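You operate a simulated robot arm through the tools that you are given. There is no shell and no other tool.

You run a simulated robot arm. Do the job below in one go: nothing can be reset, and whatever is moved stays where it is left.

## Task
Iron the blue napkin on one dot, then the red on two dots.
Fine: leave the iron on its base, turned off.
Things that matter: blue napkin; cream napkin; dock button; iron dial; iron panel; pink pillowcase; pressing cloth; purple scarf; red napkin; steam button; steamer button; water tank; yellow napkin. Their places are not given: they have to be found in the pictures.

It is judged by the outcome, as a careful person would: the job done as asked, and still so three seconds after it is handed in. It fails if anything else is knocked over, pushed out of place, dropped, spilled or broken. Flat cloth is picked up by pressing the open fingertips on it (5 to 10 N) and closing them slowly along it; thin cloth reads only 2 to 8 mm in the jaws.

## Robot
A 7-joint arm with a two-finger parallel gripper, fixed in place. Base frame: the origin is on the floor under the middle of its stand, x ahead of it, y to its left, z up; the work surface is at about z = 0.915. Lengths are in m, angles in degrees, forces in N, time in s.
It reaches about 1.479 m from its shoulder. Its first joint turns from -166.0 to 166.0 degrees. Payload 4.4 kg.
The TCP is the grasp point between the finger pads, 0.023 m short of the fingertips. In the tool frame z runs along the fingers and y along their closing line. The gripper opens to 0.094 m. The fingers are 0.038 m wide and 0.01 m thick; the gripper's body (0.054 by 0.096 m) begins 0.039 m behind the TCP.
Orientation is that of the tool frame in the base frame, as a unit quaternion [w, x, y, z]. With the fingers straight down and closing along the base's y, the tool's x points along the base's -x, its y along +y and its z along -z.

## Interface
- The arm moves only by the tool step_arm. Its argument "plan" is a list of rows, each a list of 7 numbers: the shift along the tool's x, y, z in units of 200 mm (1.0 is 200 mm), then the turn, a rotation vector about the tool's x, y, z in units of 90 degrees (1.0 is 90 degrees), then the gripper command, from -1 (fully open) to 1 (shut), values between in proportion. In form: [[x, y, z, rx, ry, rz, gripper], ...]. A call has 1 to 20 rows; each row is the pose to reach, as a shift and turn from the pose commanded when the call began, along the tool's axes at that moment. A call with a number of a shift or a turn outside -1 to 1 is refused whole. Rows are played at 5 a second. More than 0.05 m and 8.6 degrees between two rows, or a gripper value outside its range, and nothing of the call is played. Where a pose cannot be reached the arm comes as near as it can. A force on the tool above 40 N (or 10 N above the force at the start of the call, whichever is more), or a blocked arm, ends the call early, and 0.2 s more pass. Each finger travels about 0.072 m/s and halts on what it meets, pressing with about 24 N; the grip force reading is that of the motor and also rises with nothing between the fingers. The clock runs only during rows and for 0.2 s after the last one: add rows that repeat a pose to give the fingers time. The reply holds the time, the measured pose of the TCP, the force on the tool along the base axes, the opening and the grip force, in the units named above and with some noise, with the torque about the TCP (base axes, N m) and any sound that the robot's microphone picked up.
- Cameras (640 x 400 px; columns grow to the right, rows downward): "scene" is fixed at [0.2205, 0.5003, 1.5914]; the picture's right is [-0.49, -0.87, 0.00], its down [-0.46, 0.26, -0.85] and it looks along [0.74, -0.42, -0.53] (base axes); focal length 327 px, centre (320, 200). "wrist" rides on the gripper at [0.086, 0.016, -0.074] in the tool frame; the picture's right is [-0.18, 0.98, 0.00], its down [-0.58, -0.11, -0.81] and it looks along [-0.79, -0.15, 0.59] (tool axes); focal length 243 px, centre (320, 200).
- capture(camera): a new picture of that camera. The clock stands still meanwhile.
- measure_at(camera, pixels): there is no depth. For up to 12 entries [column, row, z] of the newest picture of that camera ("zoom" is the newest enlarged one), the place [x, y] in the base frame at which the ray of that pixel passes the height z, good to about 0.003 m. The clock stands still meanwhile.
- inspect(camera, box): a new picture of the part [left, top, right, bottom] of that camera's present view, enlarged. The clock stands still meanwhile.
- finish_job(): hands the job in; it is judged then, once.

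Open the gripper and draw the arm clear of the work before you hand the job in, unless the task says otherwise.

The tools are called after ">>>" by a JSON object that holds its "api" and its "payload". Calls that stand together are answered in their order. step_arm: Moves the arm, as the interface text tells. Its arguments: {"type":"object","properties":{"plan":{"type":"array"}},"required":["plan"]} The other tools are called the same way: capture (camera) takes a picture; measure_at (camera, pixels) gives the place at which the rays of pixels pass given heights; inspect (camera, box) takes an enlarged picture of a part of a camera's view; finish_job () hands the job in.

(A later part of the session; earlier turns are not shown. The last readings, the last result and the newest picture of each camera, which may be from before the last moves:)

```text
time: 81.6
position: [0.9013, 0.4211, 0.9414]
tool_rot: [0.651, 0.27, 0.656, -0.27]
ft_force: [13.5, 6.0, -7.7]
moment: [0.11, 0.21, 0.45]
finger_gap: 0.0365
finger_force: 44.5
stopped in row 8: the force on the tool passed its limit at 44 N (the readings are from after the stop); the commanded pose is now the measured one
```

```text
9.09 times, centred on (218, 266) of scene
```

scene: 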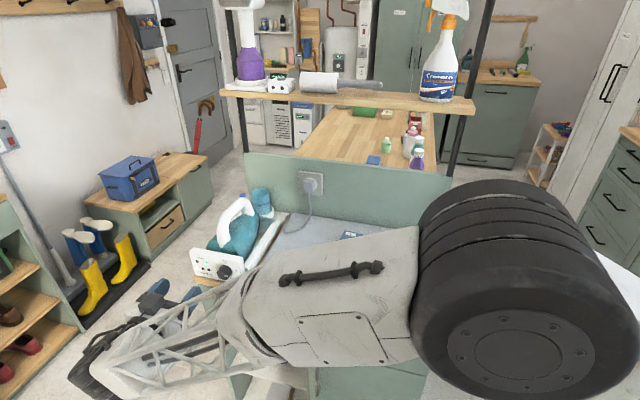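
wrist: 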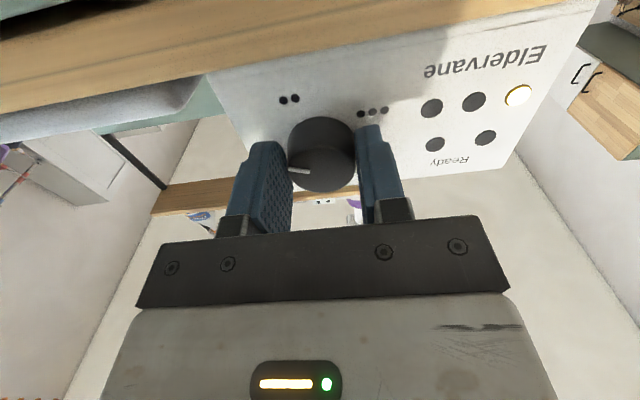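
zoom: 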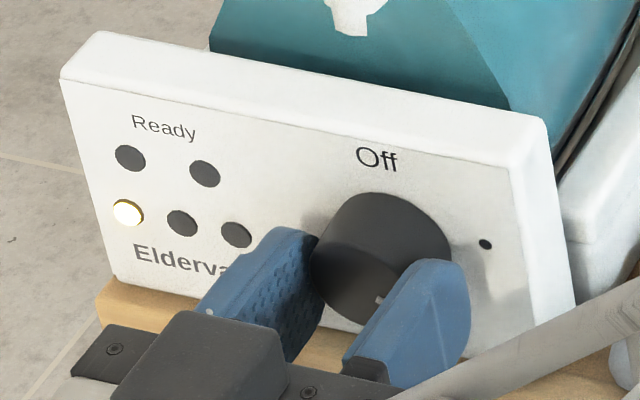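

Pointer is at ~115°. Loads seem to arise from fast wrist motion against a stiff knob, so I null the residual (0.4 mm) and turn slowly, 2.7° per row.

>>> {"api": "step_arm", "payload": {"plan": [[0.001, 0.002, 0, 0, 0, 0, 1], [0.001, 0.002, 0, 0, 0, 0, 1], [0.001, 0.002, 0, 0, 0, 0.025, 1], [0.001, 0.002, 0, 0, 0, 0.05, 1], [0.001, 0.002, 0, 0, 0, 0.08, 1], [0.001, 0.002, 0, 0, 0, 0.11, 1], [0.001, 0.002, 0, 0, 0, 0.14, 1], [0.001, 0.002, 0, 0, 0, 0.17, 1], [0.001, 0.002, 0, 0, 0, 0.2, 1], [0.001, 0.002, 0, 0, 0, 0.23, 1], [0.001, 0.002, 0, 0, 0, 0.26, 1], [0.001, 0.002, 0, 0, 0, 0.29, 1], [0.001, 0.002, 0, 0, 0, 0.32, 1]]}}

>>> {"api": "inspect", "payload": {"camera": "wrist", "box": [220, 60, 560, 230]}}

```text
time: 82.9
position: [0.9009, 0.422, 0.9415]
tool_rot: [0.668, 0.316, 0.635, -0.224]
ft_force: [9.7, 6.4, -5.2]
moment: [0.1, 0.19, 0.38]
finger_gap: 0.0364
finger_force: 45.1
stopped in row 6: the force on the tool passed its limit at 42 N (the readings are from after the stop); the commanded pose is now the measured one
```

```text
1.88 times, centred on (390, 145) of wrist
```

zoom: 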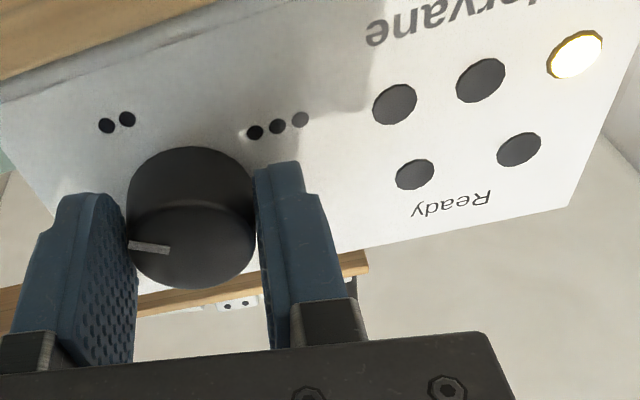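

Load builds again after 8°: the pattern implies the knob's axis lies ~2 mm above the tool axis. I open the fingers and take a clean reading before recentring.

>>> {"api": "step_arm", "payload": {"plan": [[0, 0, 0, 0, 0, 0, 0.2], [0, 0, 0, 0, 0, 0, 0.0], [0, 0, 0, 0, 0, 0, -0.05]]}}

>>> {"api": "step_arm", "payload": {"plan": [[0, 0, 0, 0, 0, 0, -0.05]]}}

>>> {"api": "capture", "payload": {"camera": "wrist"}}

>>> {"api": "inspect", "payload": {"camera": "scene", "box": [186, 244, 250, 288]}}

```text
time: 83.7
position: [0.9023, 0.4211, 0.9418]
tool_rot: [0.668, 0.315, 0.635, -0.225]
ft_force: [-0.2, -0.5, 0.6]
moment: [0.02, -0.01, 0.03]
finger_gap: 0.0492
finger_force: 0.0
```

```text
time: 84.1
position: [0.9011, 0.4218, 0.9407]
tool_rot: [0.668, 0.316, 0.635, -0.225]
ft_force: [-0.3, 1.1, 0.3]
moment: [0.01, -0.03, -0.01]
finger_gap: 0.0496
finger_force: 0.1
```

```text
taken
```

wrist: 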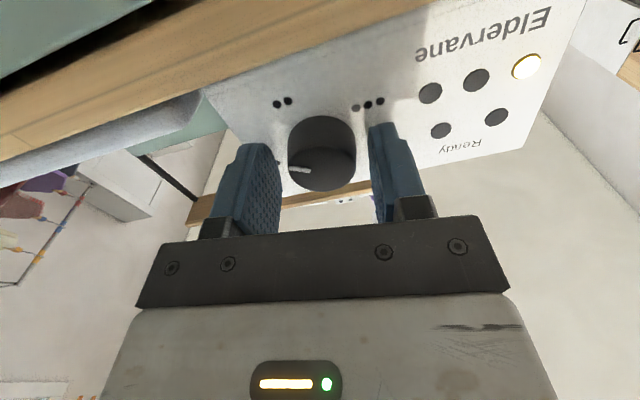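

```text
9.09 times, centred on (218, 266) of scene
```

zoom: 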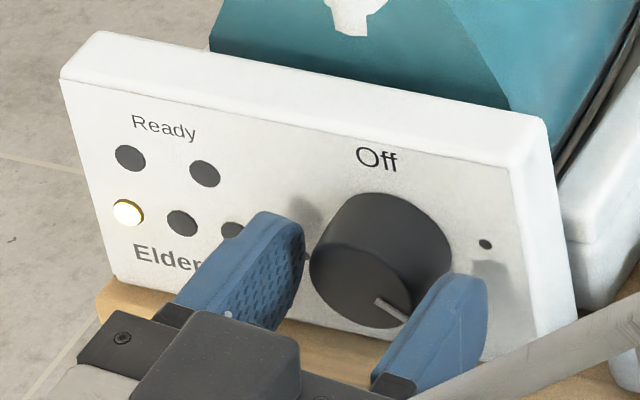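

Knob is at ~123° now. I shift up 2 mm, roll the open fingers back 20° around the knob, and re-grip.

>>> {"api": "step_arm", "payload": {"plan": [[-0.01, 0.0015, 0, 0, 0, 0, -0.05], [-0.01, 0.0015, 0, 0, 0, -0.07, -0.05], [-0.01, 0.0015, 0, 0, 0, -0.15, -0.05], [-0.01, 0.0015, 0, 0, 0, -0.222, -0.05], [-0.01, 0.0015, 0, 0, 0, -0.222, 0.1], [-0.01, 0.0015, 0, 0, 0, -0.222, 0.2], [-0.01, 0.0015, 0, 0, 0, -0.222, 0.3], [-0.01, 0.0015, 0, 0, 0, -0.222, 0.6], [-0.01, 0.0015, 0, 0, 0, -0.222, 1]]}}

>>> {"api": "inspect", "payload": {"camera": "wrist", "box": [220, 60, 560, 230]}}

```text
time: 86.1
position: [0.9001, 0.4203, 0.9439]
tool_rot: [0.618, 0.202, 0.68, -0.339]
ft_force: [-13.7, -3.4, 3.1]
moment: [-0.01, -0.06, -0.73]
finger_gap: 0.036
finger_force: 45.4
stopped in row 9: the force on the tool passed its limit at 42 N (the readings are from after the stop); the commanded pose is now the measured one
```

```text
1.88 times, centred on (390, 145) of wrist
```

zoom: 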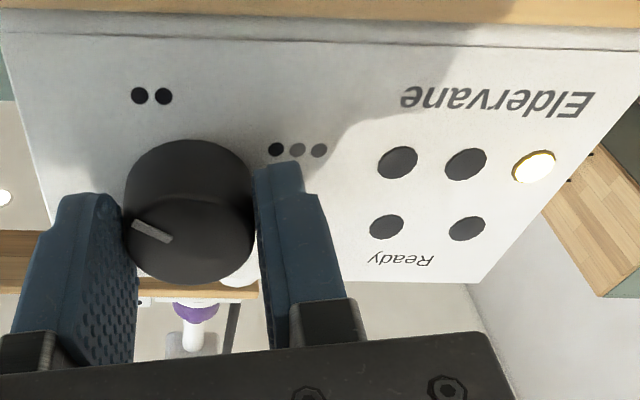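

Gripped with −12 N along u remaining: I shift 0.35 mm towards −u and read the force again before turning.

>>> {"api": "step_arm", "payload": {"plan": [[0, -0.0018, 0, 0, 0, 0, 1], [0, -0.0018, 0, 0, 0, 0, 1]]}}

```text
time: 86.7
position: [0.9013, 0.4207, 0.9429]
tool_rot: [0.618, 0.201, 0.68, -0.339]
ft_force: [-13.2, -4.2, 2.9]
moment: [-0.13, -0.14, -0.34]
finger_gap: 0.0357
finger_force: 45.3
```

No change; I shift 1 mm more to learn the stiffness.

>>> {"api": "step_arm", "payload": {"plan": [[0, -0.003, 0, 0, 0, 0, 1], [0, -0.006, 0, 0, 0, 0, 1], [0, -0.006, 0, 0, 0, 0, 1]]}}

```text
time: 87.6
position: [0.9006, 0.4193, 0.943]
tool_rot: [0.619, 0.201, 0.68, -0.337]
ft_force: [11.7, 5.0, -3.2]
moment: [0.02, 0.05, 0.45]
finger_gap: 0.036
finger_force: 44.8
stopped in row 3: the force on the tool passed its limit at 42 N (the readings are from after the stop); the commanded pose is now the measured one
```

Stiffness is ~50 N/mm and the null lies ~0.25 mm back. I apply that and turn just 10° slowly, reading the force to locate the knob's axis.

>>> {"api": "step_arm", "payload": {"plan": [[0, 0.0012, 0, 0, 0, 0, 1], [0, 0.0012, 0, 0, 0, 0, 1]]}}

>>> {"api": "step_arm", "payload": {"plan": [[0, 0, 0, 0, 0, 0.025, 1], [0, 0, 0, 0, 0, 0.05, 1], [0, 0, 0, 0, 0, 0.075, 1], [0, 0, 0, 0, 0, 0.1, 1], [0, 0, 0, 0, 0, 0.1, 1]]}}

```text
time: 88.2
position: [0.9009, 0.4208, 0.9432]
tool_rot: [0.619, 0.2, 0.68, -0.337]
ft_force: [18.4, 9.4, -7.3]
moment: [0.06, 0.08, 0.54]
finger_gap: 0.036
finger_force: 45.5
```

```text
time: 89.4
position: [0.9016, 0.4197, 0.9418]
tool_rot: [0.644, 0.255, 0.662, -0.287]
ft_force: [23.9, 7.1, 0.9]
moment: [0.46, 0.5, 0.46]
finger_gap: 0.0357
finger_force: 45.1
```

Load stays moderate (+22 N mainly along u). I shift 0.4 mm towards +u to bleed it off and turn another 28° slowly.

>>> {"api": "step_arm", "payload": {"plan": [[0, 0.002, 0, 0, 0, 0, 1], [0, 0.002, 0, 0, 0, 0.03, 1], [0, 0.002, 0, 0, 0, 0.06, 1], [0, 0.002, 0, 0, 0, 0.09, 1], [0, 0.002, 0, 0, 0, 0.12, 1], [0, 0.002, 0, 0, 0, 0.15, 1], [0, 0.002, 0, 0, 0, 0.18, 1], [0, 0.002, 0, 0, 0, 0.21, 1], [0, 0.002, 0, 0, 0, 0.24, 1], [0, 0.002, 0, 0, 0, 0.27, 1], [0, 0.002, 0, 0, 0, 0.3, 1], [0, 0.002, 0, 0, 0, 0.31, 1]]}}

>>> {"api": "inspect", "payload": {"camera": "wrist", "box": [220, 60, 560, 230]}}

>>> {"api": "inspect", "payload": {"camera": "scene", "box": [186, 244, 250, 288]}}

```text
time: 90.2
position: [0.9014, 0.4216, 0.9443]
tool_rot: [0.655, 0.278, 0.652, -0.262]
ft_force: [14.6, 5.5, -4.9]
moment: [0.0, 0.03, 0.73]
finger_gap: 0.0359
finger_force: 45.1
stopped in row 3: the force on the tool passed its limit at 41 N (the readings are from after the stop); the commanded pose is now the measured one
```

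```text
1.88 times, centred on (390, 145) of wrist
```

zoom: 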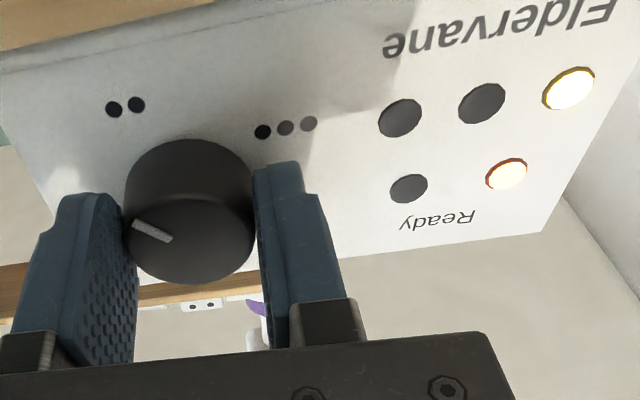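

```text
9.09 times, centred on (218, 266) of scene
```

zoom: 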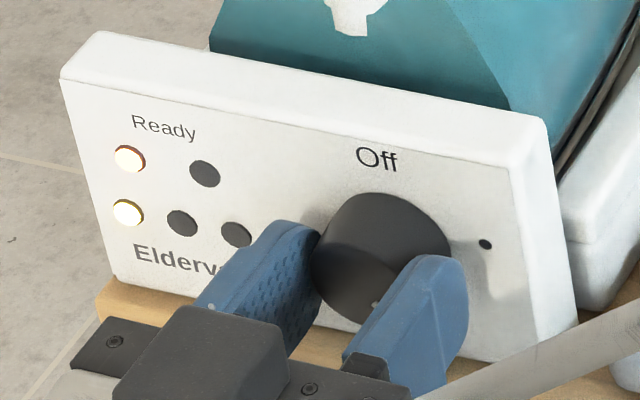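

The amber lamp lit: the dial is already in the two-dot range at ~138°. I'll take one more short bite: open, roll back 18°, re-grip, then turn 22°.

>>> {"api": "step_arm", "payload": {"plan": [[0, 0, 0, 0, 0, 0, 0.2], [0, 0, 0, 0, 0, 0, 0.0], [0, 0, 0, 0, 0, -0.06, 0.0], [0, 0, 0, 0, 0, -0.13, 0.0], [0, 0, 0, 0, 0, -0.2, 0.0], [0, 0, 0, 0, 0, -0.2, 0.0]]}}

>>> {"api": "capture", "payload": {"camera": "wrist"}}

```text
time: 91.6
position: [0.9004, 0.4204, 0.9416]
tool_rot: [0.605, 0.174, 0.687, -0.362]
ft_force: [-0.2, -0.4, -0.1]
moment: [0.03, 0.01, 0.04]
finger_gap: 0.0469
finger_force: 0.0
```

```text
taken
```

wrist: 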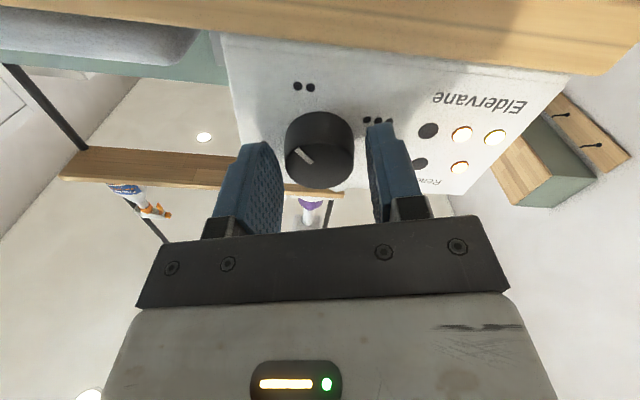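

Second lower lamp is lit too (462,135). I enlarge to check the knob's centring between fingers.

>>> {"api": "inspect", "payload": {"camera": "wrist", "box": [220, 60, 560, 230]}}

```text
1.88 times, centred on (390, 145) of wrist
```

zoom: 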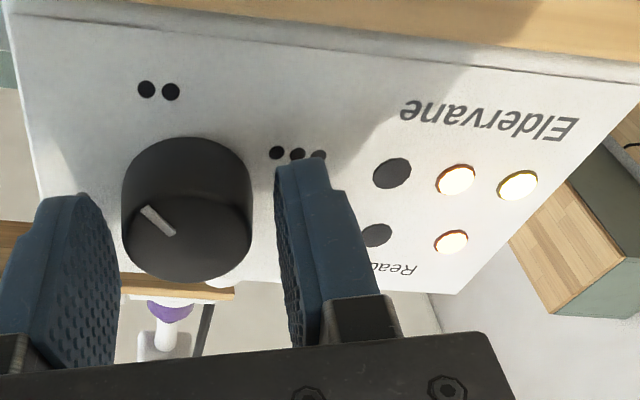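

The knob sits ~0.8 mm towards −y of the jaws' centre. I shift that much, grip and turn 22°.

>>> {"api": "step_arm", "payload": {"plan": [[0, -0.004, 0, 0, 0, 0, 0.0], [0, -0.004, 0, 0, 0, 0, 0.15], [0, -0.004, 0, 0, 0, 0, 0.3], [0, -0.004, 0, 0, 0, 0, 0.5], [0, -0.004, 0, 0, 0, 0, 0.5]]}}

>>> {"api": "step_arm", "payload": {"plan": [[0, 0, 0, 0, 0, 0.03, 0.5], [0, 0, 0, 0, 0, 0.06, 0.5], [0, 0, 0, 0, 0, 0.09, 0.5], [0, 0, 0, 0, 0, 0.12, 0.5], [0, 0, 0, 0, 0, 0.15, 0.5], [0, 0, 0, 0, 0, 0.18, 0.5], [0, 0, 0, 0, 0, 0.21, 0.5], [0, 0, 0, 0, 0, 0.24, 0.5]]}}

>>> {"api": "inspect", "payload": {"camera": "wrist", "box": [220, 60, 560, 230]}}

```text
time: 92.8
position: [0.9006, 0.4201, 0.9431]
tool_rot: [0.605, 0.173, 0.688, -0.362]
ft_force: [30.3, 17.2, -8.2]
moment: [0.29, 0.32, 0.9]
finger_gap: 0.0358
finger_force: 44.5
```

```text
time: 94.6
position: [0.8998, 0.4227, 0.9434]
tool_rot: [0.663, 0.299, 0.643, -0.242]
ft_force: [-5.7, 23.3, 1.9]
moment: [0.41, 0.38, 0.42]
finger_gap: 0.0359
finger_force: 45.0
```

```text
1.88 times, centred on (390, 145) of wrist
```

zoom: 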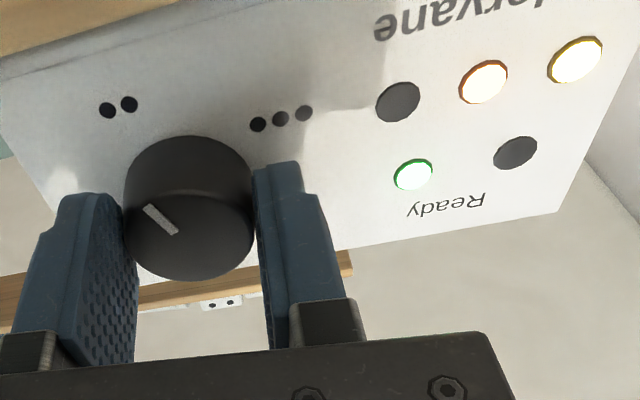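

Ready is green with two level lamps lit; the dial is at about 160°. I release and back off 14 cm to verify.

>>> {"api": "step_arm", "payload": {"plan": [[0, 0, 0, 0, 0, 0, 0.2], [0, 0, 0, 0, 0, 0, 0], [0, 0, 0, 0, 0, 0, -0.05], [0, 0, -0.1, 0, 0, 0, -0.05], [0, 0, -0.25, 0, 0, 0, -0.05], [0, 0, -0.4, 0, 0, 0, -0.05], [0, 0, -0.55, 0, 0, 0, -0.05], [0, 0, -0.7, 0, 0, 0, -0.05]]}}

>>> {"api": "inspect", "payload": {"camera": "scene", "box": [186, 244, 250, 288]}}

>>> {"api": "inspect", "payload": {"camera": "wrist", "box": [220, 0, 460, 130]}}

```text
time: 96.4
position: [0.804, 0.5197, 0.944]
tool_rot: [0.663, 0.298, 0.643, -0.241]
ft_force: [0.2, 0.4, 0.3]
moment: [0.0, 0.02, 0.01]
finger_gap: 0.0491
finger_force: 0.1
```

```text
9.09 times, centred on (218, 266) of scene
```

zoom: 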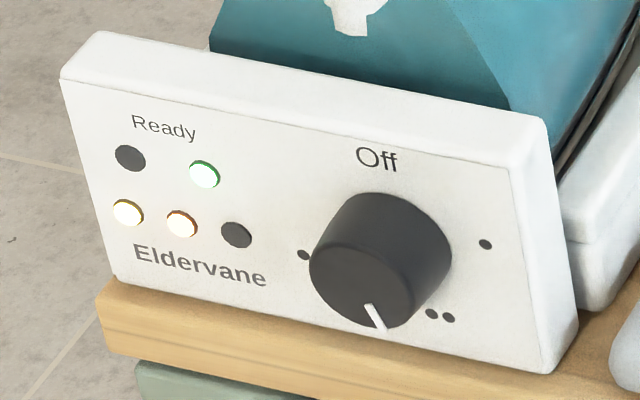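

```text
2.67 times, centred on (340, 65) of wrist
```

zoom: 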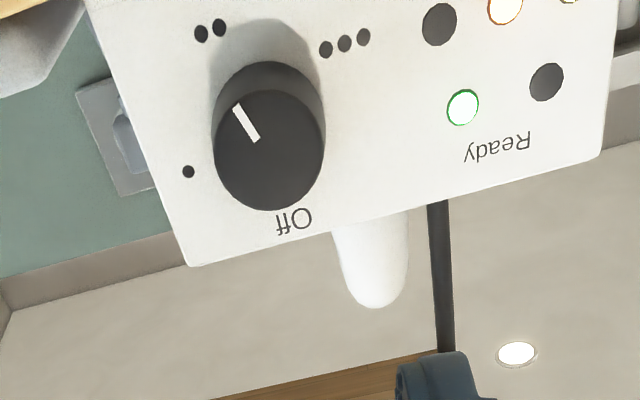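

Dial is on two dots and Ready is lit. I raise the arm, square the roll, then pitch the fingers down.

>>> {"api": "step_arm", "payload": {"plan": [[-0.12, 0.01, 0, 0, 0, -0.01, -0.3], [-0.24, 0.02, 0, 0, 0, -0.02, -0.5], [-0.36, 0.03, 0, 0, 0, -0.03, -0.7], [-0.48, 0.045, 0, 0, 0, -0.04, -0.9], [-0.6, 0.06, 0, 0, 0, -0.05, -1], [-0.72, 0.07, 0, 0, 0, -0.06, -1], [-0.84, 0.08, 0, 0, 0, -0.06, -1], [-0.95, 0.09, 0, 0, 0, -0.06, -1]]}}

>>> {"api": "step_arm", "payload": {"plan": [[0, 0, 0, 0, 0.085, 0, -1], [0, 0, 0, 0, 0.17, 0, -1], [-0.05, 0, 0, 0, 0.255, 0, -1], [-0.1, 0, 0, 0, 0.34, 0, -1], [-0.15, 0, 0, 0, 0.425, 0, -1], [-0.2, 0, 0, 0, 0.51, 0, -1], [-0.25, 0, 0, 0, 0.595, 0, -1], [-0.3, 0, 0, 0, 0.68, 0, -1], [-0.35, 0, 0.05, 0, 0.765, 0, -1], [-0.4, 0, 0.12, 0, 0.85, 0, -1], [-0.45, 0, 0.2, 0, 0.93, 0, -1], [-0.45, 0, 0.3, 0, 1, 0, -1], [-0.45, 0, 0.3, 0, 1, 0, -1]]}}

```text
time: 98.2
position: [0.8029, 0.521, 1.1356]
tool_rot: [0.65, 0.268, 0.656, -0.272]
ft_force: [-0.3, -0.2, -0.3]
moment: [-0.01, -0.04, -0.01]
finger_gap: 0.0941
finger_force: 0.1
```

```text
time: 101.0
position: [0.8464, 0.4779, 1.2259]
tool_rot: [-0.005, 0.383, 0.924, -0.003]
ft_force: [0.4, -0.7, 0.4]
moment: [0.0, 0.0, -0.03]
finger_gap: 0.094
finger_force: 0.0
```

Fingers down at z≈1.226. I move over the handle (u≈0.964, v≈0.494) in two calls.

>>> {"api": "step_arm", "payload": {"plan": [[-0.12, 0.02, 0, 0, 0, 0, -1], [-0.26, 0.04, 0, 0, 0, 0, -1], [-0.4, 0.06, 0, 0, 0, 0, -1], [-0.54, 0.08, 0, 0, 0, 0, -1], [-0.68, 0.1, 0, 0, 0, 0, -1], [-0.8, 0.12, 0, 0, 0, 0, -1], [-0.9, 0.138, 0, 0, 0, 0, -1], [-0.9, 0.138, 0, 0, 0, 0, -1]]}}

>>> {"api": "capture", "payload": {"camera": "wrist"}}

>>> {"api": "measure_at", "payload": {"camera": "wrist", "pixels": [[320, 100, 1.065], [335, 150, 1.07]]}}

```text
time: 102.8
position: [0.9967, 0.368, 1.2268]
tool_rot: [-0.004, 0.383, 0.924, -0.003]
ft_force: [-0.7, -0.2, -0.8]
moment: [-0.02, 0.0, 0.02]
finger_gap: 0.094
finger_force: 0.1
```

```text
taken
```

wrist: 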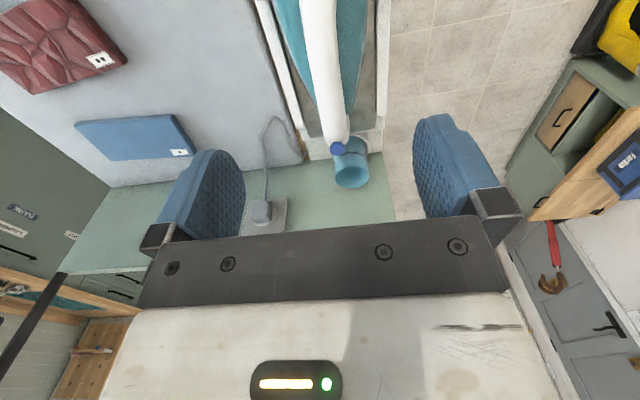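

```text
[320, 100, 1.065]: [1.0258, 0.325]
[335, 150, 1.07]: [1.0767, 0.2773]
```

I check the button and handle midline positions against the earlier docked values.

>>> {"api": "measure_at", "payload": {"camera": "wrist", "pixels": [[338, 149, 1.079], [326, 100, 1.065], [323, 70, 1.06]]}}

```text
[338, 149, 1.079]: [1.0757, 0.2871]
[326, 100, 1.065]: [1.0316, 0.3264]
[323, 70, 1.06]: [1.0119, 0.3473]
```

Iron is within ~3 mm of before. I move 5 cm further in v and lower around the handle.

>>> {"api": "step_arm", "payload": {"plan": [[-0.13, -0.008, 0, 0, 0, 0, -1], [-0.25, -0.008, 0, 0, 0, 0, -1], [-0.25, -0.008, 0.1, 0, 0, 0, -1], [-0.25, -0.008, 0.22, 0, 0, 0, -1], [-0.25, -0.008, 0.34, 0, 0, 0, -1], [-0.25, -0.008, 0.46, 0, 0, 0, -1], [-0.25, -0.008, 0.58, 0, 0, 0, -1], [-0.25, -0.008, 0.69, 0, 0, 0, -1], [-0.25, -0.008, 0.78, 0, 0, 0, -1], [-0.25, -0.008, 0.86, 0, 0, 0, -1], [-0.25, -0.008, 0.86, 0, 0, 0, -1]]}}

>>> {"api": "capture", "payload": {"camera": "wrist"}}

>>> {"api": "inspect", "payload": {"camera": "scene", "box": [180, 150, 300, 290]}}

```text
time: 105.2
position: [1.0257, 0.3323, 1.0517]
tool_rot: [-0.004, 0.382, 0.924, -0.003]
ft_force: [0.0, 0.1, -0.5]
moment: [0.01, -0.02, 0.02]
finger_gap: 0.0942
finger_force: 0.1
```

```text
taken
```

wrist: 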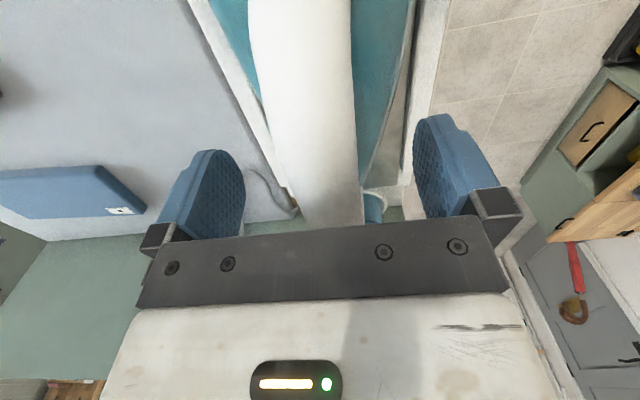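

```text
2.86 times, centred on (240, 220) of scene
```

zoom: 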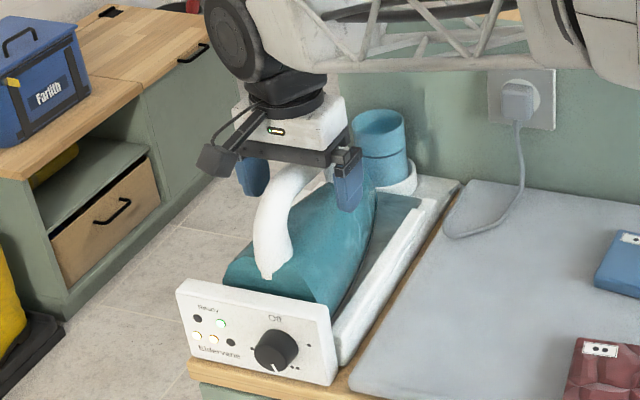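

The handle is ~3.5 mm to +y of the jaws' centre. I shift that and close gradually.

>>> {"api": "step_arm", "payload": {"plan": [[-0.02, 0.017, 0, 0, 0, 0, -0.9], [-0.02, 0.017, 0, 0, 0, 0, -0.6], [-0.02, 0.017, 0, 0, 0, 0, -0.3], [-0.02, 0.017, 0, 0, 0, 0, 0], [-0.02, 0.017, 0, 0, 0, 0, 0.3], [-0.02, 0.017, 0, 0, 0, 0, 0.6], [-0.02, 0.017, 0, 0, 0, 0, 1], [-0.02, 0.017, 0, 0, 0, 0, 1]]}}

>>> {"api": "step_arm", "payload": {"plan": [[0, 0, -0.015, 0, 0, 0, 1], [0, 0, -0.03, 0, 0, 0, 1], [0, 0, -0.05, 0, 0, 0, 1], [0, 0, -0.075, 0, 0, 0, 1], [0, 0, -0.1, 0, 0, 0, 1], [0, 0, -0.1, 0, 0, 0, 1]]}}

>>> {"api": "inspect", "payload": {"camera": "scene", "box": [180, 150, 300, 290]}}

```text
time: 107.0
position: [1.0309, 0.3334, 1.0515]
tool_rot: [-0.004, 0.382, 0.924, -0.004]
ft_force: [1.8, -0.3, 0.4]
moment: [0.0, 0.1, -0.24]
finger_gap: 0.0288
finger_force: 23.9
```

```text
time: 108.4
position: [1.0304, 0.3324, 1.0709]
tool_rot: [-0.005, 0.383, 0.924, -0.003]
ft_force: [-0.1, -0.3, -12.5]
moment: [0.18, 0.24, -0.01]
finger_gap: 0.0287
finger_force: 23.9
```

```text
2.86 times, centred on (240, 220) of scene
```

zoom: 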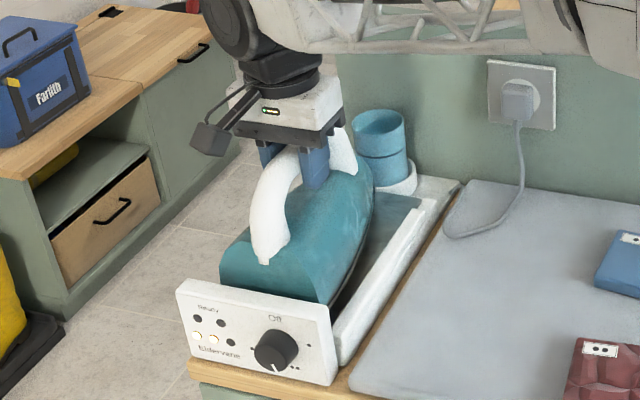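

Iron lifted again (12.5 N). Raise 9.5 cm and carry right 20 cm.

>>> {"api": "step_arm", "payload": {"plan": [[0, 0, -0.1, 0, 0, 0, 1], [0, 0, -0.2, 0, 0, 0, 1], [0, 0, -0.3, 0, 0, 0, 1], [0, 0, -0.4, 0, 0, 0, 1], [0, -0.08, -0.475, 0, 0, 0, 1], [0, -0.2, -0.475, 0, 0, 0, 1], [0, -0.34, -0.475, 0, 0, 0, 1], [0, -0.48, -0.475, 0, 0, 0, 1], [0, -0.62, -0.475, 0, 0, 0, 1], [0, -0.76, -0.475, 0, 0, 0, 1], [0, -0.9, -0.475, 0, 0, 0, 1], [0, -1, -0.475, 0, 0, 0, 1], [0, -1, -0.475, 0, 0, 0, 1]]}}

```text
time: 111.2
position: [0.8926, 0.1913, 1.1686]
tool_rot: [-0.004, 0.382, 0.924, -0.003]
ft_force: [-0.1, 0.0, -11.7]
moment: [0.22, 0.2, -0.04]
finger_gap: 0.0286
finger_force: 23.9
```

Now rotate −89° and move above red (centre u≈0.566, v≈0.43, tilted ~−5°).

>>> {"api": "step_arm", "payload": {"plan": [[0, -0.05, 0, 0, 0, -0.04, 1], [0, -0.11, 0, 0, 0, -0.11, 1], [0.02, -0.18, 0, 0, 0, -0.18, 1], [0.05, -0.25, 0, 0, 0, -0.26, 1], [0.08, -0.32, 0, 0, 0, -0.34, 1], [0.11, -0.39, 0, 0, 0, -0.42, 1], [0.14, -0.46, 0, 0, 0, -0.5, 1], [0.17, -0.53, 0, 0, 0, -0.58, 1], [0.21, -0.6, 0, 0, 0, -0.66, 1], [0.25, -0.66, 0, 0, 0, -0.74, 1], [0.29, -0.72, 0, 0, 0, -0.82, 1], [0.32, -0.78, 0, 0, 0, -0.9, 1], [0.345, -0.82, 0, 0, 0, -0.97, 1], [0.345, -0.832, 0, 0, 0, -0.99, 1], [0.345, -0.832, 0, 0, 0, -0.99, 1]]}}

>>> {"api": "step_arm", "payload": {"plan": [[0, 0, 0, 0, 0, -0.035, 1], [0, 0, 0, 0, 0, -0.07, 1], [0, 0, 0, 0, 0, -0.07, 1]]}}

>>> {"api": "capture", "payload": {"camera": "scene"}}

>>> {"api": "inspect", "payload": {"camera": "scene", "box": [290, 170, 440, 310]}}

```text
time: 114.4
position: [0.7253, 0.1228, 1.171]
tool_rot: [-0.005, -0.376, 0.927, 0.001]
ft_force: [0.1, 0.2, -12.6]
moment: [-0.22, 0.2, 0.0]
finger_gap: 0.0287
finger_force: 24.1
```

```text
time: 115.2
position: [0.7247, 0.1217, 1.1698]
tool_rot: [-0.006, -0.426, 0.905, 0.001]
ft_force: [-1.1, 0.0, -12.4]
moment: [-0.24, 0.15, 0.02]
finger_gap: 0.0287
finger_force: 23.7
```

```text
taken
```

scene: 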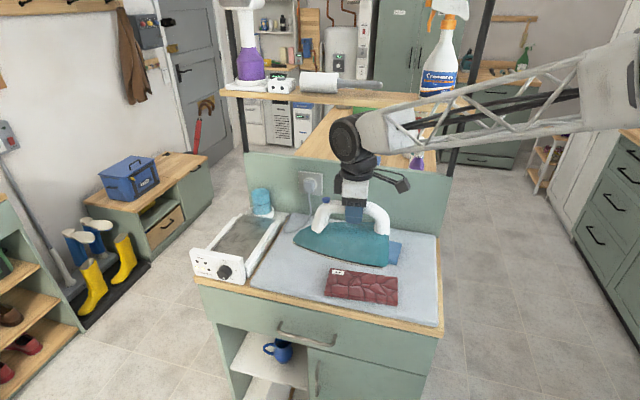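

```text
2.86 times, centred on (365, 240) of scene
```

zoom: 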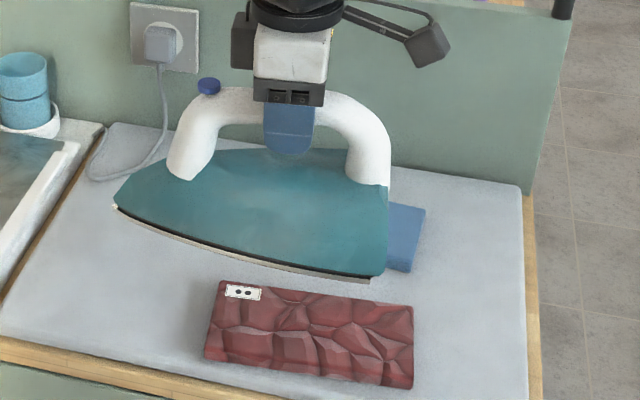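

Iron hovers parallel to red. I lower to ~1.066.

>>> {"api": "step_arm", "payload": {"plan": [[0, 0, 0.06, 0, 0, 0, 1], [0, 0, 0.14, 0, 0, 0, 1], [0, 0, 0.22, 0, 0, 0, 1], [0, 0, 0.3, 0, 0, 0, 1], [0, 0, 0.38, 0, 0, 0, 1], [0, 0, 0.44, 0, 0, 0, 1], [0, 0, 0.49, 0, 0, 0, 1], [0, 0, 0.515, 0, 0, 0, 1], [0, 0, 0.515, 0, 0, 0, 1]]}}

>>> {"api": "inspect", "payload": {"camera": "scene", "box": [290, 190, 440, 320]}}

```text
time: 117.2
position: [0.7232, 0.1217, 1.0661]
tool_rot: [-0.005, -0.425, 0.905, 0.002]
ft_force: [-0.2, 0.8, -11.8]
moment: [-0.25, 0.23, 0.01]
finger_gap: 0.0289
finger_force: 23.4
```

```text
3.08 times, centred on (365, 255) of scene
```

zoom: 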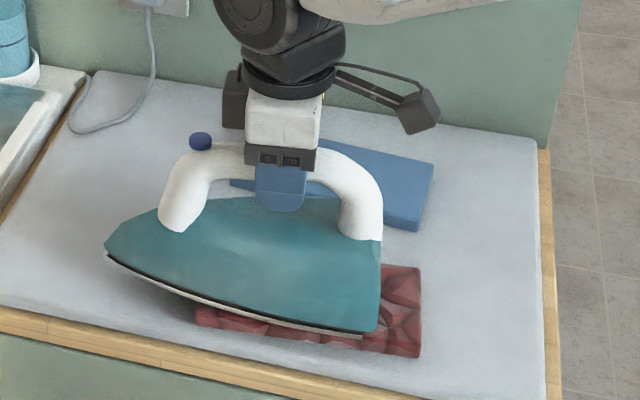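

Aligned over red. Lower in 1.5 mm steps to contact.

>>> {"api": "step_arm", "payload": {"plan": [[0, 0, 0.0075, 0, 0, 0, 1], [0, 0, 0.015, 0, 0, 0, 1], [0, 0, 0.0225, 0, 0, 0, 1], [0, 0, 0.03, 0, 0, 0, 1], [0, 0, 0.0375, 0, 0, 0, 1], [0, 0, 0.0375, 0, 0, 0, 1]]}}

```text
time: 118.6
position: [0.7238, 0.1213, 1.0596]
tool_rot: [-0.006, -0.426, 0.905, 0.001]
ft_force: [0.5, -0.1, -11.8]
moment: [-0.21, 0.15, 0.01]
finger_gap: 0.0288
finger_force: 23.8
```

No contact yet; continue in 1 mm steps.

>>> {"api": "step_arm", "payload": {"plan": [[0, 0, 0.005, 0, 0, 0, 1], [0, 0, 0.01, 0, 0, 0, 1], [0, 0, 0.015, 0, 0, 0, 1], [0, 0, 0.02, 0, 0, 0, 1], [0, 0, 0.02, 0, 0, 0, 1]]}}

```text
time: 119.8
position: [0.725, 0.1231, 1.057]
tool_rot: [-0.004, -0.426, 0.905, 0.001]
ft_force: [-2.6, 1.3, 6.4]
moment: [0.33, -0.55, 0.09]
finger_gap: 0.0287
finger_force: 24.1
```

Contact at +6.4 N (≈19 N on cloth). Sweep nose-first 7 cm.

>>> {"api": "step_arm", "payload": {"plan": [[-0.04, 0, 0.002, 0, 0, 0, 1], [-0.09, 0, 0.002, 0, 0, 0, 1], [-0.14, 0, 0.002, 0, 0, 0, 1], [-0.2, 0, 0.002, 0, 0, 0, 1], [-0.26, 0, 0.002, 0, 0, 0, 1], [-0.32, 0, 0.002, 0, 0, 0, 1], [-0.36, 0, 0.002, 0, 0, 0, 1]]}}

>>> {"api": "inspect", "payload": {"camera": "scene", "box": [290, 190, 440, 320]}}

```text
time: 121.4
position: [0.7703, 0.1774, 1.0524]
tool_rot: [-0.006, -0.426, 0.905, 0.001]
ft_force: [-2.5, -2.7, 8.6]
moment: [-0.53, 0.43, 0.03]
finger_gap: 0.0287
finger_force: 23.8
```

```text
3.08 times, centred on (365, 255) of scene
```

zoom: 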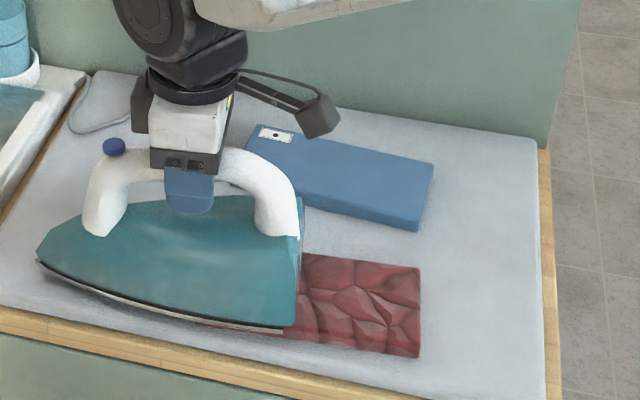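

Contact kept (+8.6 N). Sweep back right 16.5 cm.

>>> {"api": "step_arm", "payload": {"plan": [[0.05, 0, 0, 0, 0, 0, 1], [0.11, 0, 0, 0, 0, 0, 1], [0.17, 0, 0, 0, 0, 0, 1], [0.23, 0, 0, 0, 0, 0, 1], [0.29, 0, 0, 0, 0, 0, 1], [0.35, 0, 0, 0, 0, 0, 1], [0.41, 0, 0, 0, 0, 0, 1], [0.47, 0, 0, 0, 0, 0, 1], [0.53, 0, 0, 0, 0, 0, 1], [0.59, 0, 0, 0, 0, 0, 1], [0.65, 0, 0, 0, 0, 0, 1], [0.71, 0, 0, 0, 0, 0, 1], [0.77, 0, 0, 0, 0, 0, 1], [0.83, 0, 0, 0, 0, 0, 1]]}}

>>> {"api": "inspect", "payload": {"camera": "scene", "box": [290, 190, 440, 320]}}

```text
time: 124.4
position: [0.6645, 0.0498, 1.0538]
tool_rot: [-0.005, -0.426, 0.905, 0.002]
ft_force: [0.9, 1.2, -6.0]
moment: [0.6, -0.33, 0.08]
finger_gap: 0.0288
finger_force: 23.8
```

```text
3.08 times, centred on (365, 255) of scene
```

zoom: 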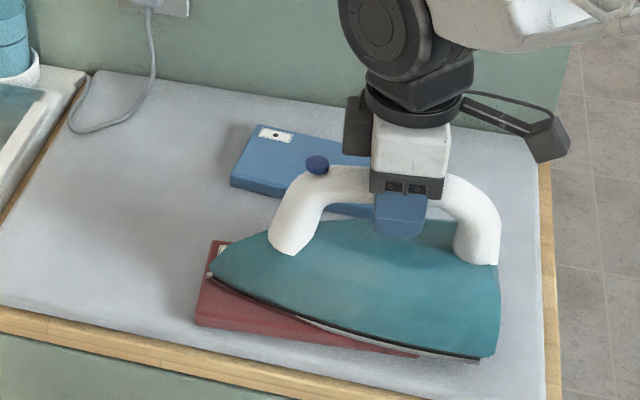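

The left part is smooth. I press 0.6 mm more, bias 4 mm towards the near edge, and sweep left 14 cm.

>>> {"api": "step_arm", "payload": {"plan": [[0, 0, 0.003, 0, 0, 0, 1], [-0.05, 0.01, 0.004, 0, 0, 0, 1], [-0.11, 0.02, 0.004, 0, 0, 0, 1], [-0.17, 0.02, 0.004, 0, 0, 0, 1], [-0.23, 0.02, 0.004, 0, 0, 0, 1], [-0.29, 0.02, 0.004, 0, 0, 0, 1], [-0.35, 0.02, 0.004, 0, 0, 0, 1], [-0.41, 0.02, 0.004, 0, 0, 0, 1], [-0.47, 0.02, 0.004, 0, 0, 0, 1], [-0.53, 0.02, 0.004, 0, 0, 0, 1], [-0.59, 0.02, 0.004, 0, 0, 0, 1], [-0.65, 0.02, 0.004, 0, 0, 0, 1], [-0.71, 0.02, 0.004, 0, 0, 0, 1]]}}

>>> {"api": "inspect", "payload": {"camera": "scene", "box": [290, 190, 440, 320]}}

```text
time: 127.2
position: [0.7526, 0.1621, 1.0555]
tool_rot: [-0.005, -0.426, 0.905, 0.002]
ft_force: [0.1, 1.2, -11.6]
moment: [-0.23, 0.16, -0.02]
finger_gap: 0.0289
finger_force: 23.8
```

```text
3.08 times, centred on (365, 255) of scene
```

zoom: 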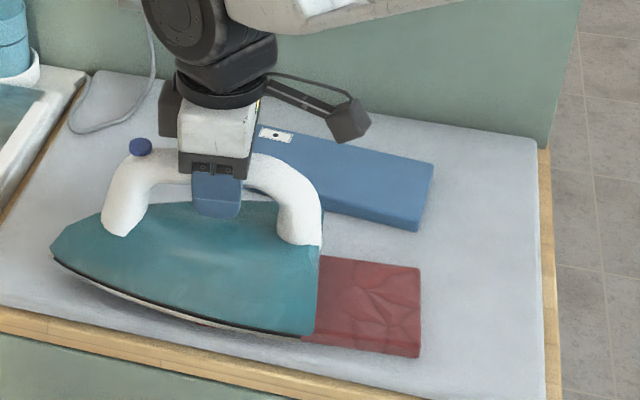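

The right end still shows faint creases and I've lost contact (−11.6 N). I press down 1.5 mm and check force.

>>> {"api": "step_arm", "payload": {"plan": [[0, 0, 0.004, 0, 0, 0, 1], [0, 0, 0.008, 0, 0, 0, 1], [0, 0, 0.012, 0, 0, 0, 1], [0, 0, 0.012, 0, 0, 0, 1]]}}

```text
time: 128.2
position: [0.7499, 0.1619, 1.0534]
tool_rot: [-0.004, -0.425, 0.905, 0.0]
ft_force: [0.2, 0.4, 9.4]
moment: [-0.56, 0.46, 0.02]
finger_gap: 0.0288
finger_force: 24.2
```

Contact restored (+9.4 N). Sweep right 16 cm, ramping down 1 mm towards the right end where contact eased before.

>>> {"api": "step_arm", "payload": {"plan": [[0.06, 0, 0, 0, 0, 0, 1], [0.12, 0, 0.0005, 0, 0, 0, 1], [0.18, 0, 0.001, 0, 0, 0, 1], [0.24, 0, 0.0015, 0, 0, 0, 1], [0.3, 0, 0.002, 0, 0, 0, 1], [0.36, 0, 0.0025, 0, 0, 0, 1], [0.42, 0, 0.003, 0, 0, 0, 1], [0.48, 0, 0.0035, 0, 0, 0, 1], [0.54, 0, 0.004, 0, 0, 0, 1], [0.6, 0, 0.0045, 0, 0, 0, 1], [0.65, 0, 0.005, 0, 0, 0, 1], [0.7, 0, 0.005, 0, 0, 0, 1], [0.75, 0, 0.005, 0, 0, 0, 1], [0.8, 0, 0.005, 0, 0, 0, 1]]}}

>>> {"api": "inspect", "payload": {"camera": "scene", "box": [290, 190, 440, 320]}}

```text
time: 131.2
position: [0.6495, 0.0381, 1.0526]
tool_rot: [-0.006, -0.426, 0.905, 0.001]
ft_force: [-0.6, -0.9, -12.2]
moment: [-0.22, 0.17, 0.0]
finger_gap: 0.0291
finger_force: 23.6
```

```text
3.08 times, centred on (365, 255) of scene
```

zoom: 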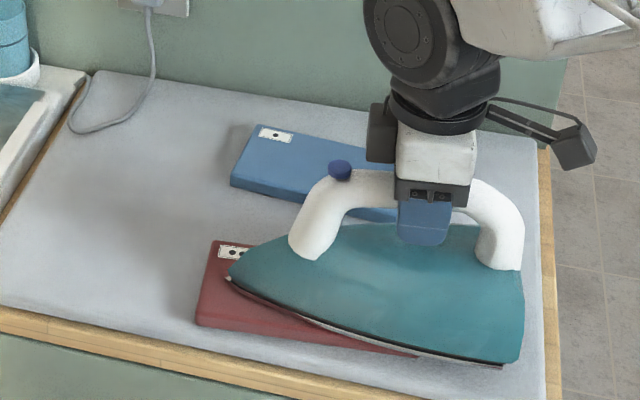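

Contact lost at the right end (−12.2 N). I come back 2.5 cm and lower in small steps to get firm contact there.

>>> {"api": "step_arm", "payload": {"plan": [[-0.06, 0, 0, 0, 0, 0, 1], [-0.12, 0, 0.004, 0, 0, 0, 1], [-0.12, 0, 0.008, 0, 0, 0, 1], [-0.12, 0, 0.012, 0, 0, 0, 1], [-0.12, 0, 0.012, 0, 0, 0, 1]]}}

```text
time: 132.4
position: [0.6659, 0.0582, 1.0503]
tool_rot: [-0.003, -0.426, 0.905, 0.001]
ft_force: [-1.5, -1.7, 22.2]
moment: [-0.15, 0.1, -0.03]
finger_gap: 0.0287
finger_force: 24.7
```

Firm contact (+22 N). Sweep left 11 cm slowly, easing off slightly on the way.

>>> {"api": "step_arm", "payload": {"plan": [[-0.05, 0, -0.001, 0, 0, 0, 1], [-0.1, 0, -0.001, 0, 0, 0, 1], [-0.15, 0, -0.001, 0, 0, 0, 1], [-0.2, 0, -0.002, 0, 0, 0, 1], [-0.25, 0, -0.002, 0, 0, 0, 1], [-0.3, 0, -0.002, 0, 0, 0, 1], [-0.35, 0, -0.003, 0, 0, 0, 1], [-0.4, 0, -0.003, 0, 0, 0, 1], [-0.45, 0, -0.003, 0, 0, 0, 1], [-0.5, 0, -0.003, 0, 0, 0, 1], [-0.56, 0, -0.003, 0, 0, 0, 1]]}}

>>> {"api": "inspect", "payload": {"camera": "scene", "box": [290, 190, 440, 320]}}

```text
time: 134.8
position: [0.7348, 0.1443, 1.0488]
tool_rot: [-0.005, -0.426, 0.905, 0.001]
ft_force: [-3.4, -2.1, 5.0]
moment: [-0.02, -0.03, 0.0]
finger_gap: 0.0289
finger_force: 23.3
```

```text
3.08 times, centred on (365, 255) of scene
```

zoom: 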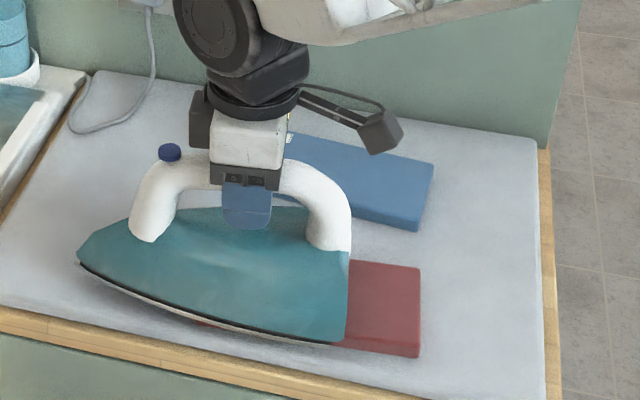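

Right end looks smooth. I lift the iron 10 cm and inspect the whole napkin.

>>> {"api": "step_arm", "payload": {"plan": [[0, 0, -0.05, 0, 0, 0, 1], [0, 0, -0.15, 0, 0, 0, 1], [0, 0, -0.27, 0, 0, 0, 1], [0, 0, -0.4, 0, 0, 0, 1], [0, 0, -0.52, 0, 0, 0, 1], [0, 0, -0.6, 0, 0, 0, 1]]}}

>>> {"api": "inspect", "payload": {"camera": "scene", "box": [310, 235, 420, 315]}}

>>> {"api": "capture", "payload": {"camera": "scene"}}

```text
time: 136.2
position: [0.738, 0.1411, 1.1686]
tool_rot: [-0.006, -0.426, 0.905, 0.001]
ft_force: [-0.4, 0.2, -12.3]
moment: [-0.21, 0.17, 0.04]
finger_gap: 0.0289
finger_force: 24.0
```

```text
5.00 times, centred on (365, 275) of scene
```

zoom: 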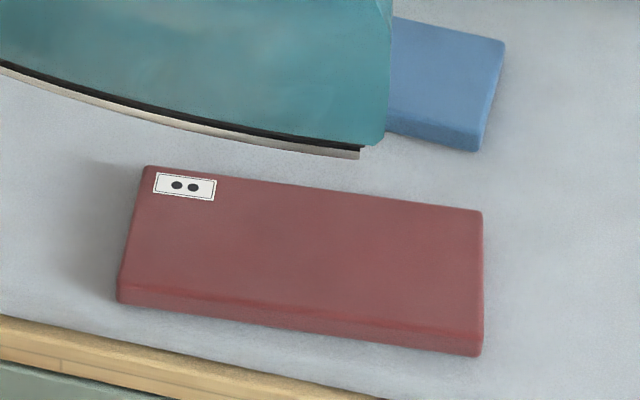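

```text
taken
```

scene: 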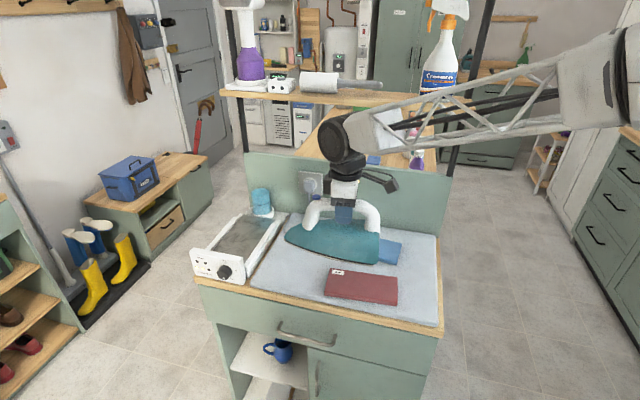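

Red is fully smooth and unmoved. Now return the iron: rotate back +95° while moving to the dock approach point.

>>> {"api": "step_arm", "payload": {"plan": [[-0.03, 0, 0, 0, 0, 0.04, 1], [-0.08, -0.02, 0, 0, 0, 0.11, 1], [-0.13, -0.04, 0, 0, 0, 0.18, 1], [-0.18, -0.07, 0, 0, 0, 0.26, 1], [-0.23, -0.1, 0, 0, 0, 0.34, 1], [-0.28, -0.14, 0, 0, 0, 0.42, 1], [-0.34, -0.18, 0, 0, 0, 0.5, 1], [-0.4, -0.22, 0, 0, 0, 0.58, 1], [-0.46, -0.26, 0, 0, 0, 0.66, 1], [-0.52, -0.3, 0, 0, 0, 0.74, 1], [-0.58, -0.34, 0, 0, 0, 0.82, 1], [-0.63, -0.38, 0, 0, 0, 0.9, 1], [-0.67, -0.42, 0, 0, 0, 0.97, 1], [-0.687, -0.431, 0, 0, 0, 0.99, 1], [-0.687, -0.431, 0, 0, 0, 0.99, 1]]}}

>>> {"api": "step_arm", "payload": {"plan": [[0, 0, 0, 0, 0, 0.035, 1], [0, 0, 0, 0, 0, 0.07, 1], [0, 0, 0, 0, 0, 0.07, 1]]}}

>>> {"api": "capture", "payload": {"camera": "wrist"}}

```text
time: 139.4
position: [0.8902, 0.1962, 1.1663]
tool_rot: [-0.005, 0.331, 0.944, -0.004]
ft_force: [-0.7, 1.0, -11.2]
moment: [0.15, 0.2, -0.04]
finger_gap: 0.0287
finger_force: 24.0
```

```text
time: 140.2
position: [0.8907, 0.1951, 1.1666]
tool_rot: [-0.004, 0.382, 0.924, -0.003]
ft_force: [0.4, -0.3, -11.5]
moment: [0.18, 0.18, 0.0]
finger_gap: 0.0288
finger_force: 24.2
```

```text
taken
```

wrist: 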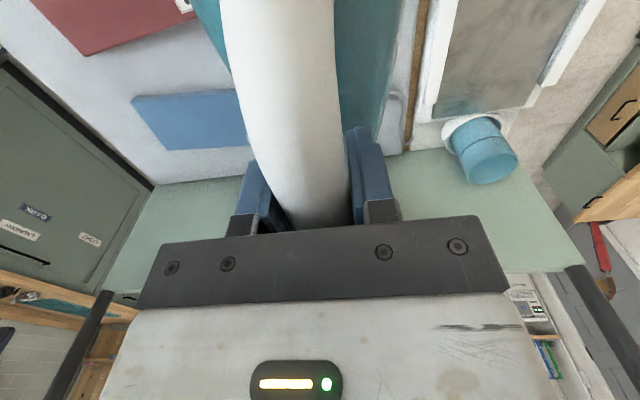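

Orientation matches the docked grip. Translate left 19.6 cm over the dock.

>>> {"api": "step_arm", "payload": {"plan": [[0, 0.07, 0, 0, 0, 0, 1], [0, 0.19, 0, 0, 0, 0, 1], [0, 0.32, 0, 0, 0, 0, 1], [-0.005, 0.45, 0, 0, 0, 0, 1], [-0.008, 0.58, 0, 0, 0, 0, 1], [-0.008, 0.7, 0, 0, 0, 0, 1], [-0.008, 0.82, 0, 0, 0, 0, 1], [-0.008, 0.92, 0, 0, 0, 0, 1], [-0.008, 0.98, 0, 0, 0, 0, 1], [-0.008, 0.98, 0, 0, 0, 0, 1]]}}

>>> {"api": "step_arm", "payload": {"plan": [[0, 0, 0, 0, 0, 0, 1]]}}

>>> {"api": "inspect", "payload": {"camera": "scene", "box": [180, 140, 320, 290]}}

```text
time: 142.4
position: [1.0314, 0.3339, 1.164]
tool_rot: [-0.004, 0.382, 0.924, -0.002]
ft_force: [0.5, 0.7, -12.0]
moment: [0.22, 0.15, 0.01]
finger_gap: 0.0285
finger_force: 24.0
```

```text
time: 142.8
position: [1.0304, 0.3335, 1.1637]
tool_rot: [-0.004, 0.382, 0.924, -0.002]
ft_force: [0.3, -0.1, -11.3]
moment: [0.21, 0.2, 0.01]
finger_gap: 0.0287
finger_force: 23.8
```

```text
2.67 times, centred on (250, 215) of scene
```

zoom: 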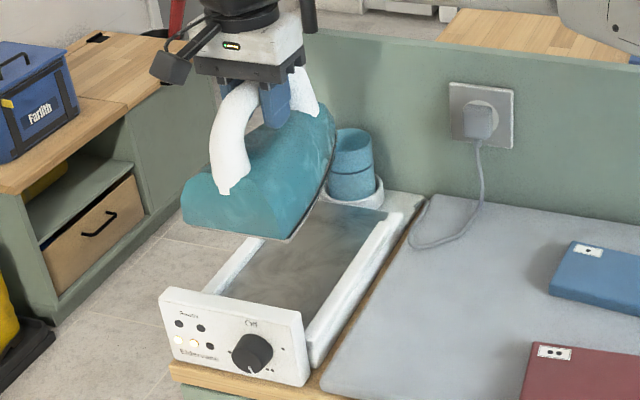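

Position matches the docked grip within 1 mm. Lower to ~8 mm above seating.

>>> {"api": "step_arm", "payload": {"plan": [[0, 0, 0.05, 0, 0, 0, 1], [0, 0, 0.13, 0, 0, 0, 1], [0, 0, 0.22, 0, 0, 0, 1], [0, 0, 0.31, 0, 0, 0, 1], [0, 0, 0.4, 0, 0, 0, 1], [0, 0, 0.46, 0, 0, 0, 1], [0, 0, 0.5, 0, 0, 0, 1], [0, 0, 0.515, 0, 0, 0, 1], [0, 0, 0.515, 0, 0, 0, 1]]}}

>>> {"api": "step_arm", "payload": {"plan": [[0, 0, 0.0075, 0, 0, 0, 1], [0, 0, 0.015, 0, 0, 0, 1], [0, 0, 0.0225, 0, 0, 0, 1], [0, 0, 0.0225, 0, 0, 0, 1]]}}

>>> {"api": "inspect", "payload": {"camera": "scene", "box": [180, 180, 280, 290]}}

```text
time: 144.8
position: [1.0299, 0.3317, 1.0607]
tool_rot: [-0.003, 0.383, 0.924, -0.003]
ft_force: [-1.0, -0.9, -11.6]
moment: [0.17, 0.17, -0.03]
finger_gap: 0.0288
finger_force: 24.1
```

```text
time: 145.8
position: [1.03, 0.3319, 1.0571]
tool_rot: [-0.004, 0.383, 0.924, -0.003]
ft_force: [0.5, 0.3, -12.1]
moment: [0.23, 0.17, -0.01]
finger_gap: 0.0287
finger_force: 24.1
```

```text
3.64 times, centred on (230, 235) of scene
```

zoom: 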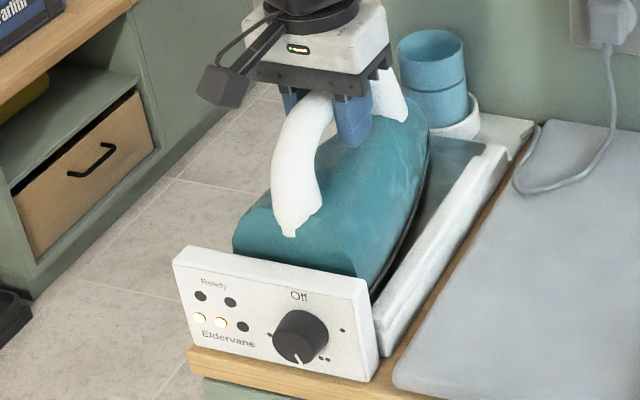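

Still hanging (−12 N). Continue lowering in ~1 mm steps.

>>> {"api": "step_arm", "payload": {"plan": [[0, 0, 0.005, 0, 0, 0, 1], [0, 0, 0.01, 0, 0, 0, 1], [0, 0, 0.015, 0, 0, 0, 1], [0, 0, 0.015, 0, 0, 0, 1]]}}

```text
time: 146.8
position: [1.0295, 0.3317, 1.0544]
tool_rot: [-0.004, 0.383, 0.924, -0.003]
ft_force: [-0.5, -0.1, -12.2]
moment: [0.21, 0.19, 0.02]
finger_gap: 0.0291
finger_force: 23.7
```

>>> {"api": "step_arm", "payload": {"plan": [[0, 0, 0.005, 0, 0, 0, 1], [0, 0, 0.01, 0, 0, 0, 1], [0, 0, 0.015, 0, 0, 0, 1], [0, 0, 0.015, 0, 0, 0, 1]]}}

```text
time: 147.8
position: [1.0304, 0.3316, 1.0512]
tool_rot: [-0.005, 0.383, 0.924, -0.004]
ft_force: [0.1, 0.5, -12.0]
moment: [0.2, 0.16, 0.0]
finger_gap: 0.0289
finger_force: 24.5
```

Still −12.0 N at z=1.0512 (the handle slid a little in the jaws while pressing). I keep lowering in 1 mm steps.

>>> {"api": "step_arm", "payload": {"plan": [[0, 0, 0.005, 0, 0, 0, 1], [0, 0, 0.01, 0, 0, 0, 1], [0, 0, 0.015, 0, 0, 0, 1], [0, 0, 0.015, 0, 0, 0, 1]]}}

>>> {"api": "inspect", "payload": {"camera": "scene", "box": [180, 180, 280, 290]}}

```text
time: 148.8
position: [1.0281, 0.3316, 1.0489]
tool_rot: [-0.004, 0.383, 0.924, -0.004]
ft_force: [0.2, -0.5, -11.3]
moment: [0.21, 0.18, 0.01]
finger_gap: 0.0288
finger_force: 24.3
```

```text
3.64 times, centred on (230, 235) of scene
```

zoom: 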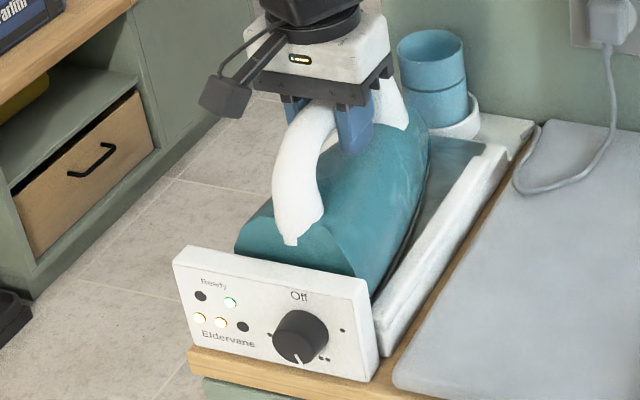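

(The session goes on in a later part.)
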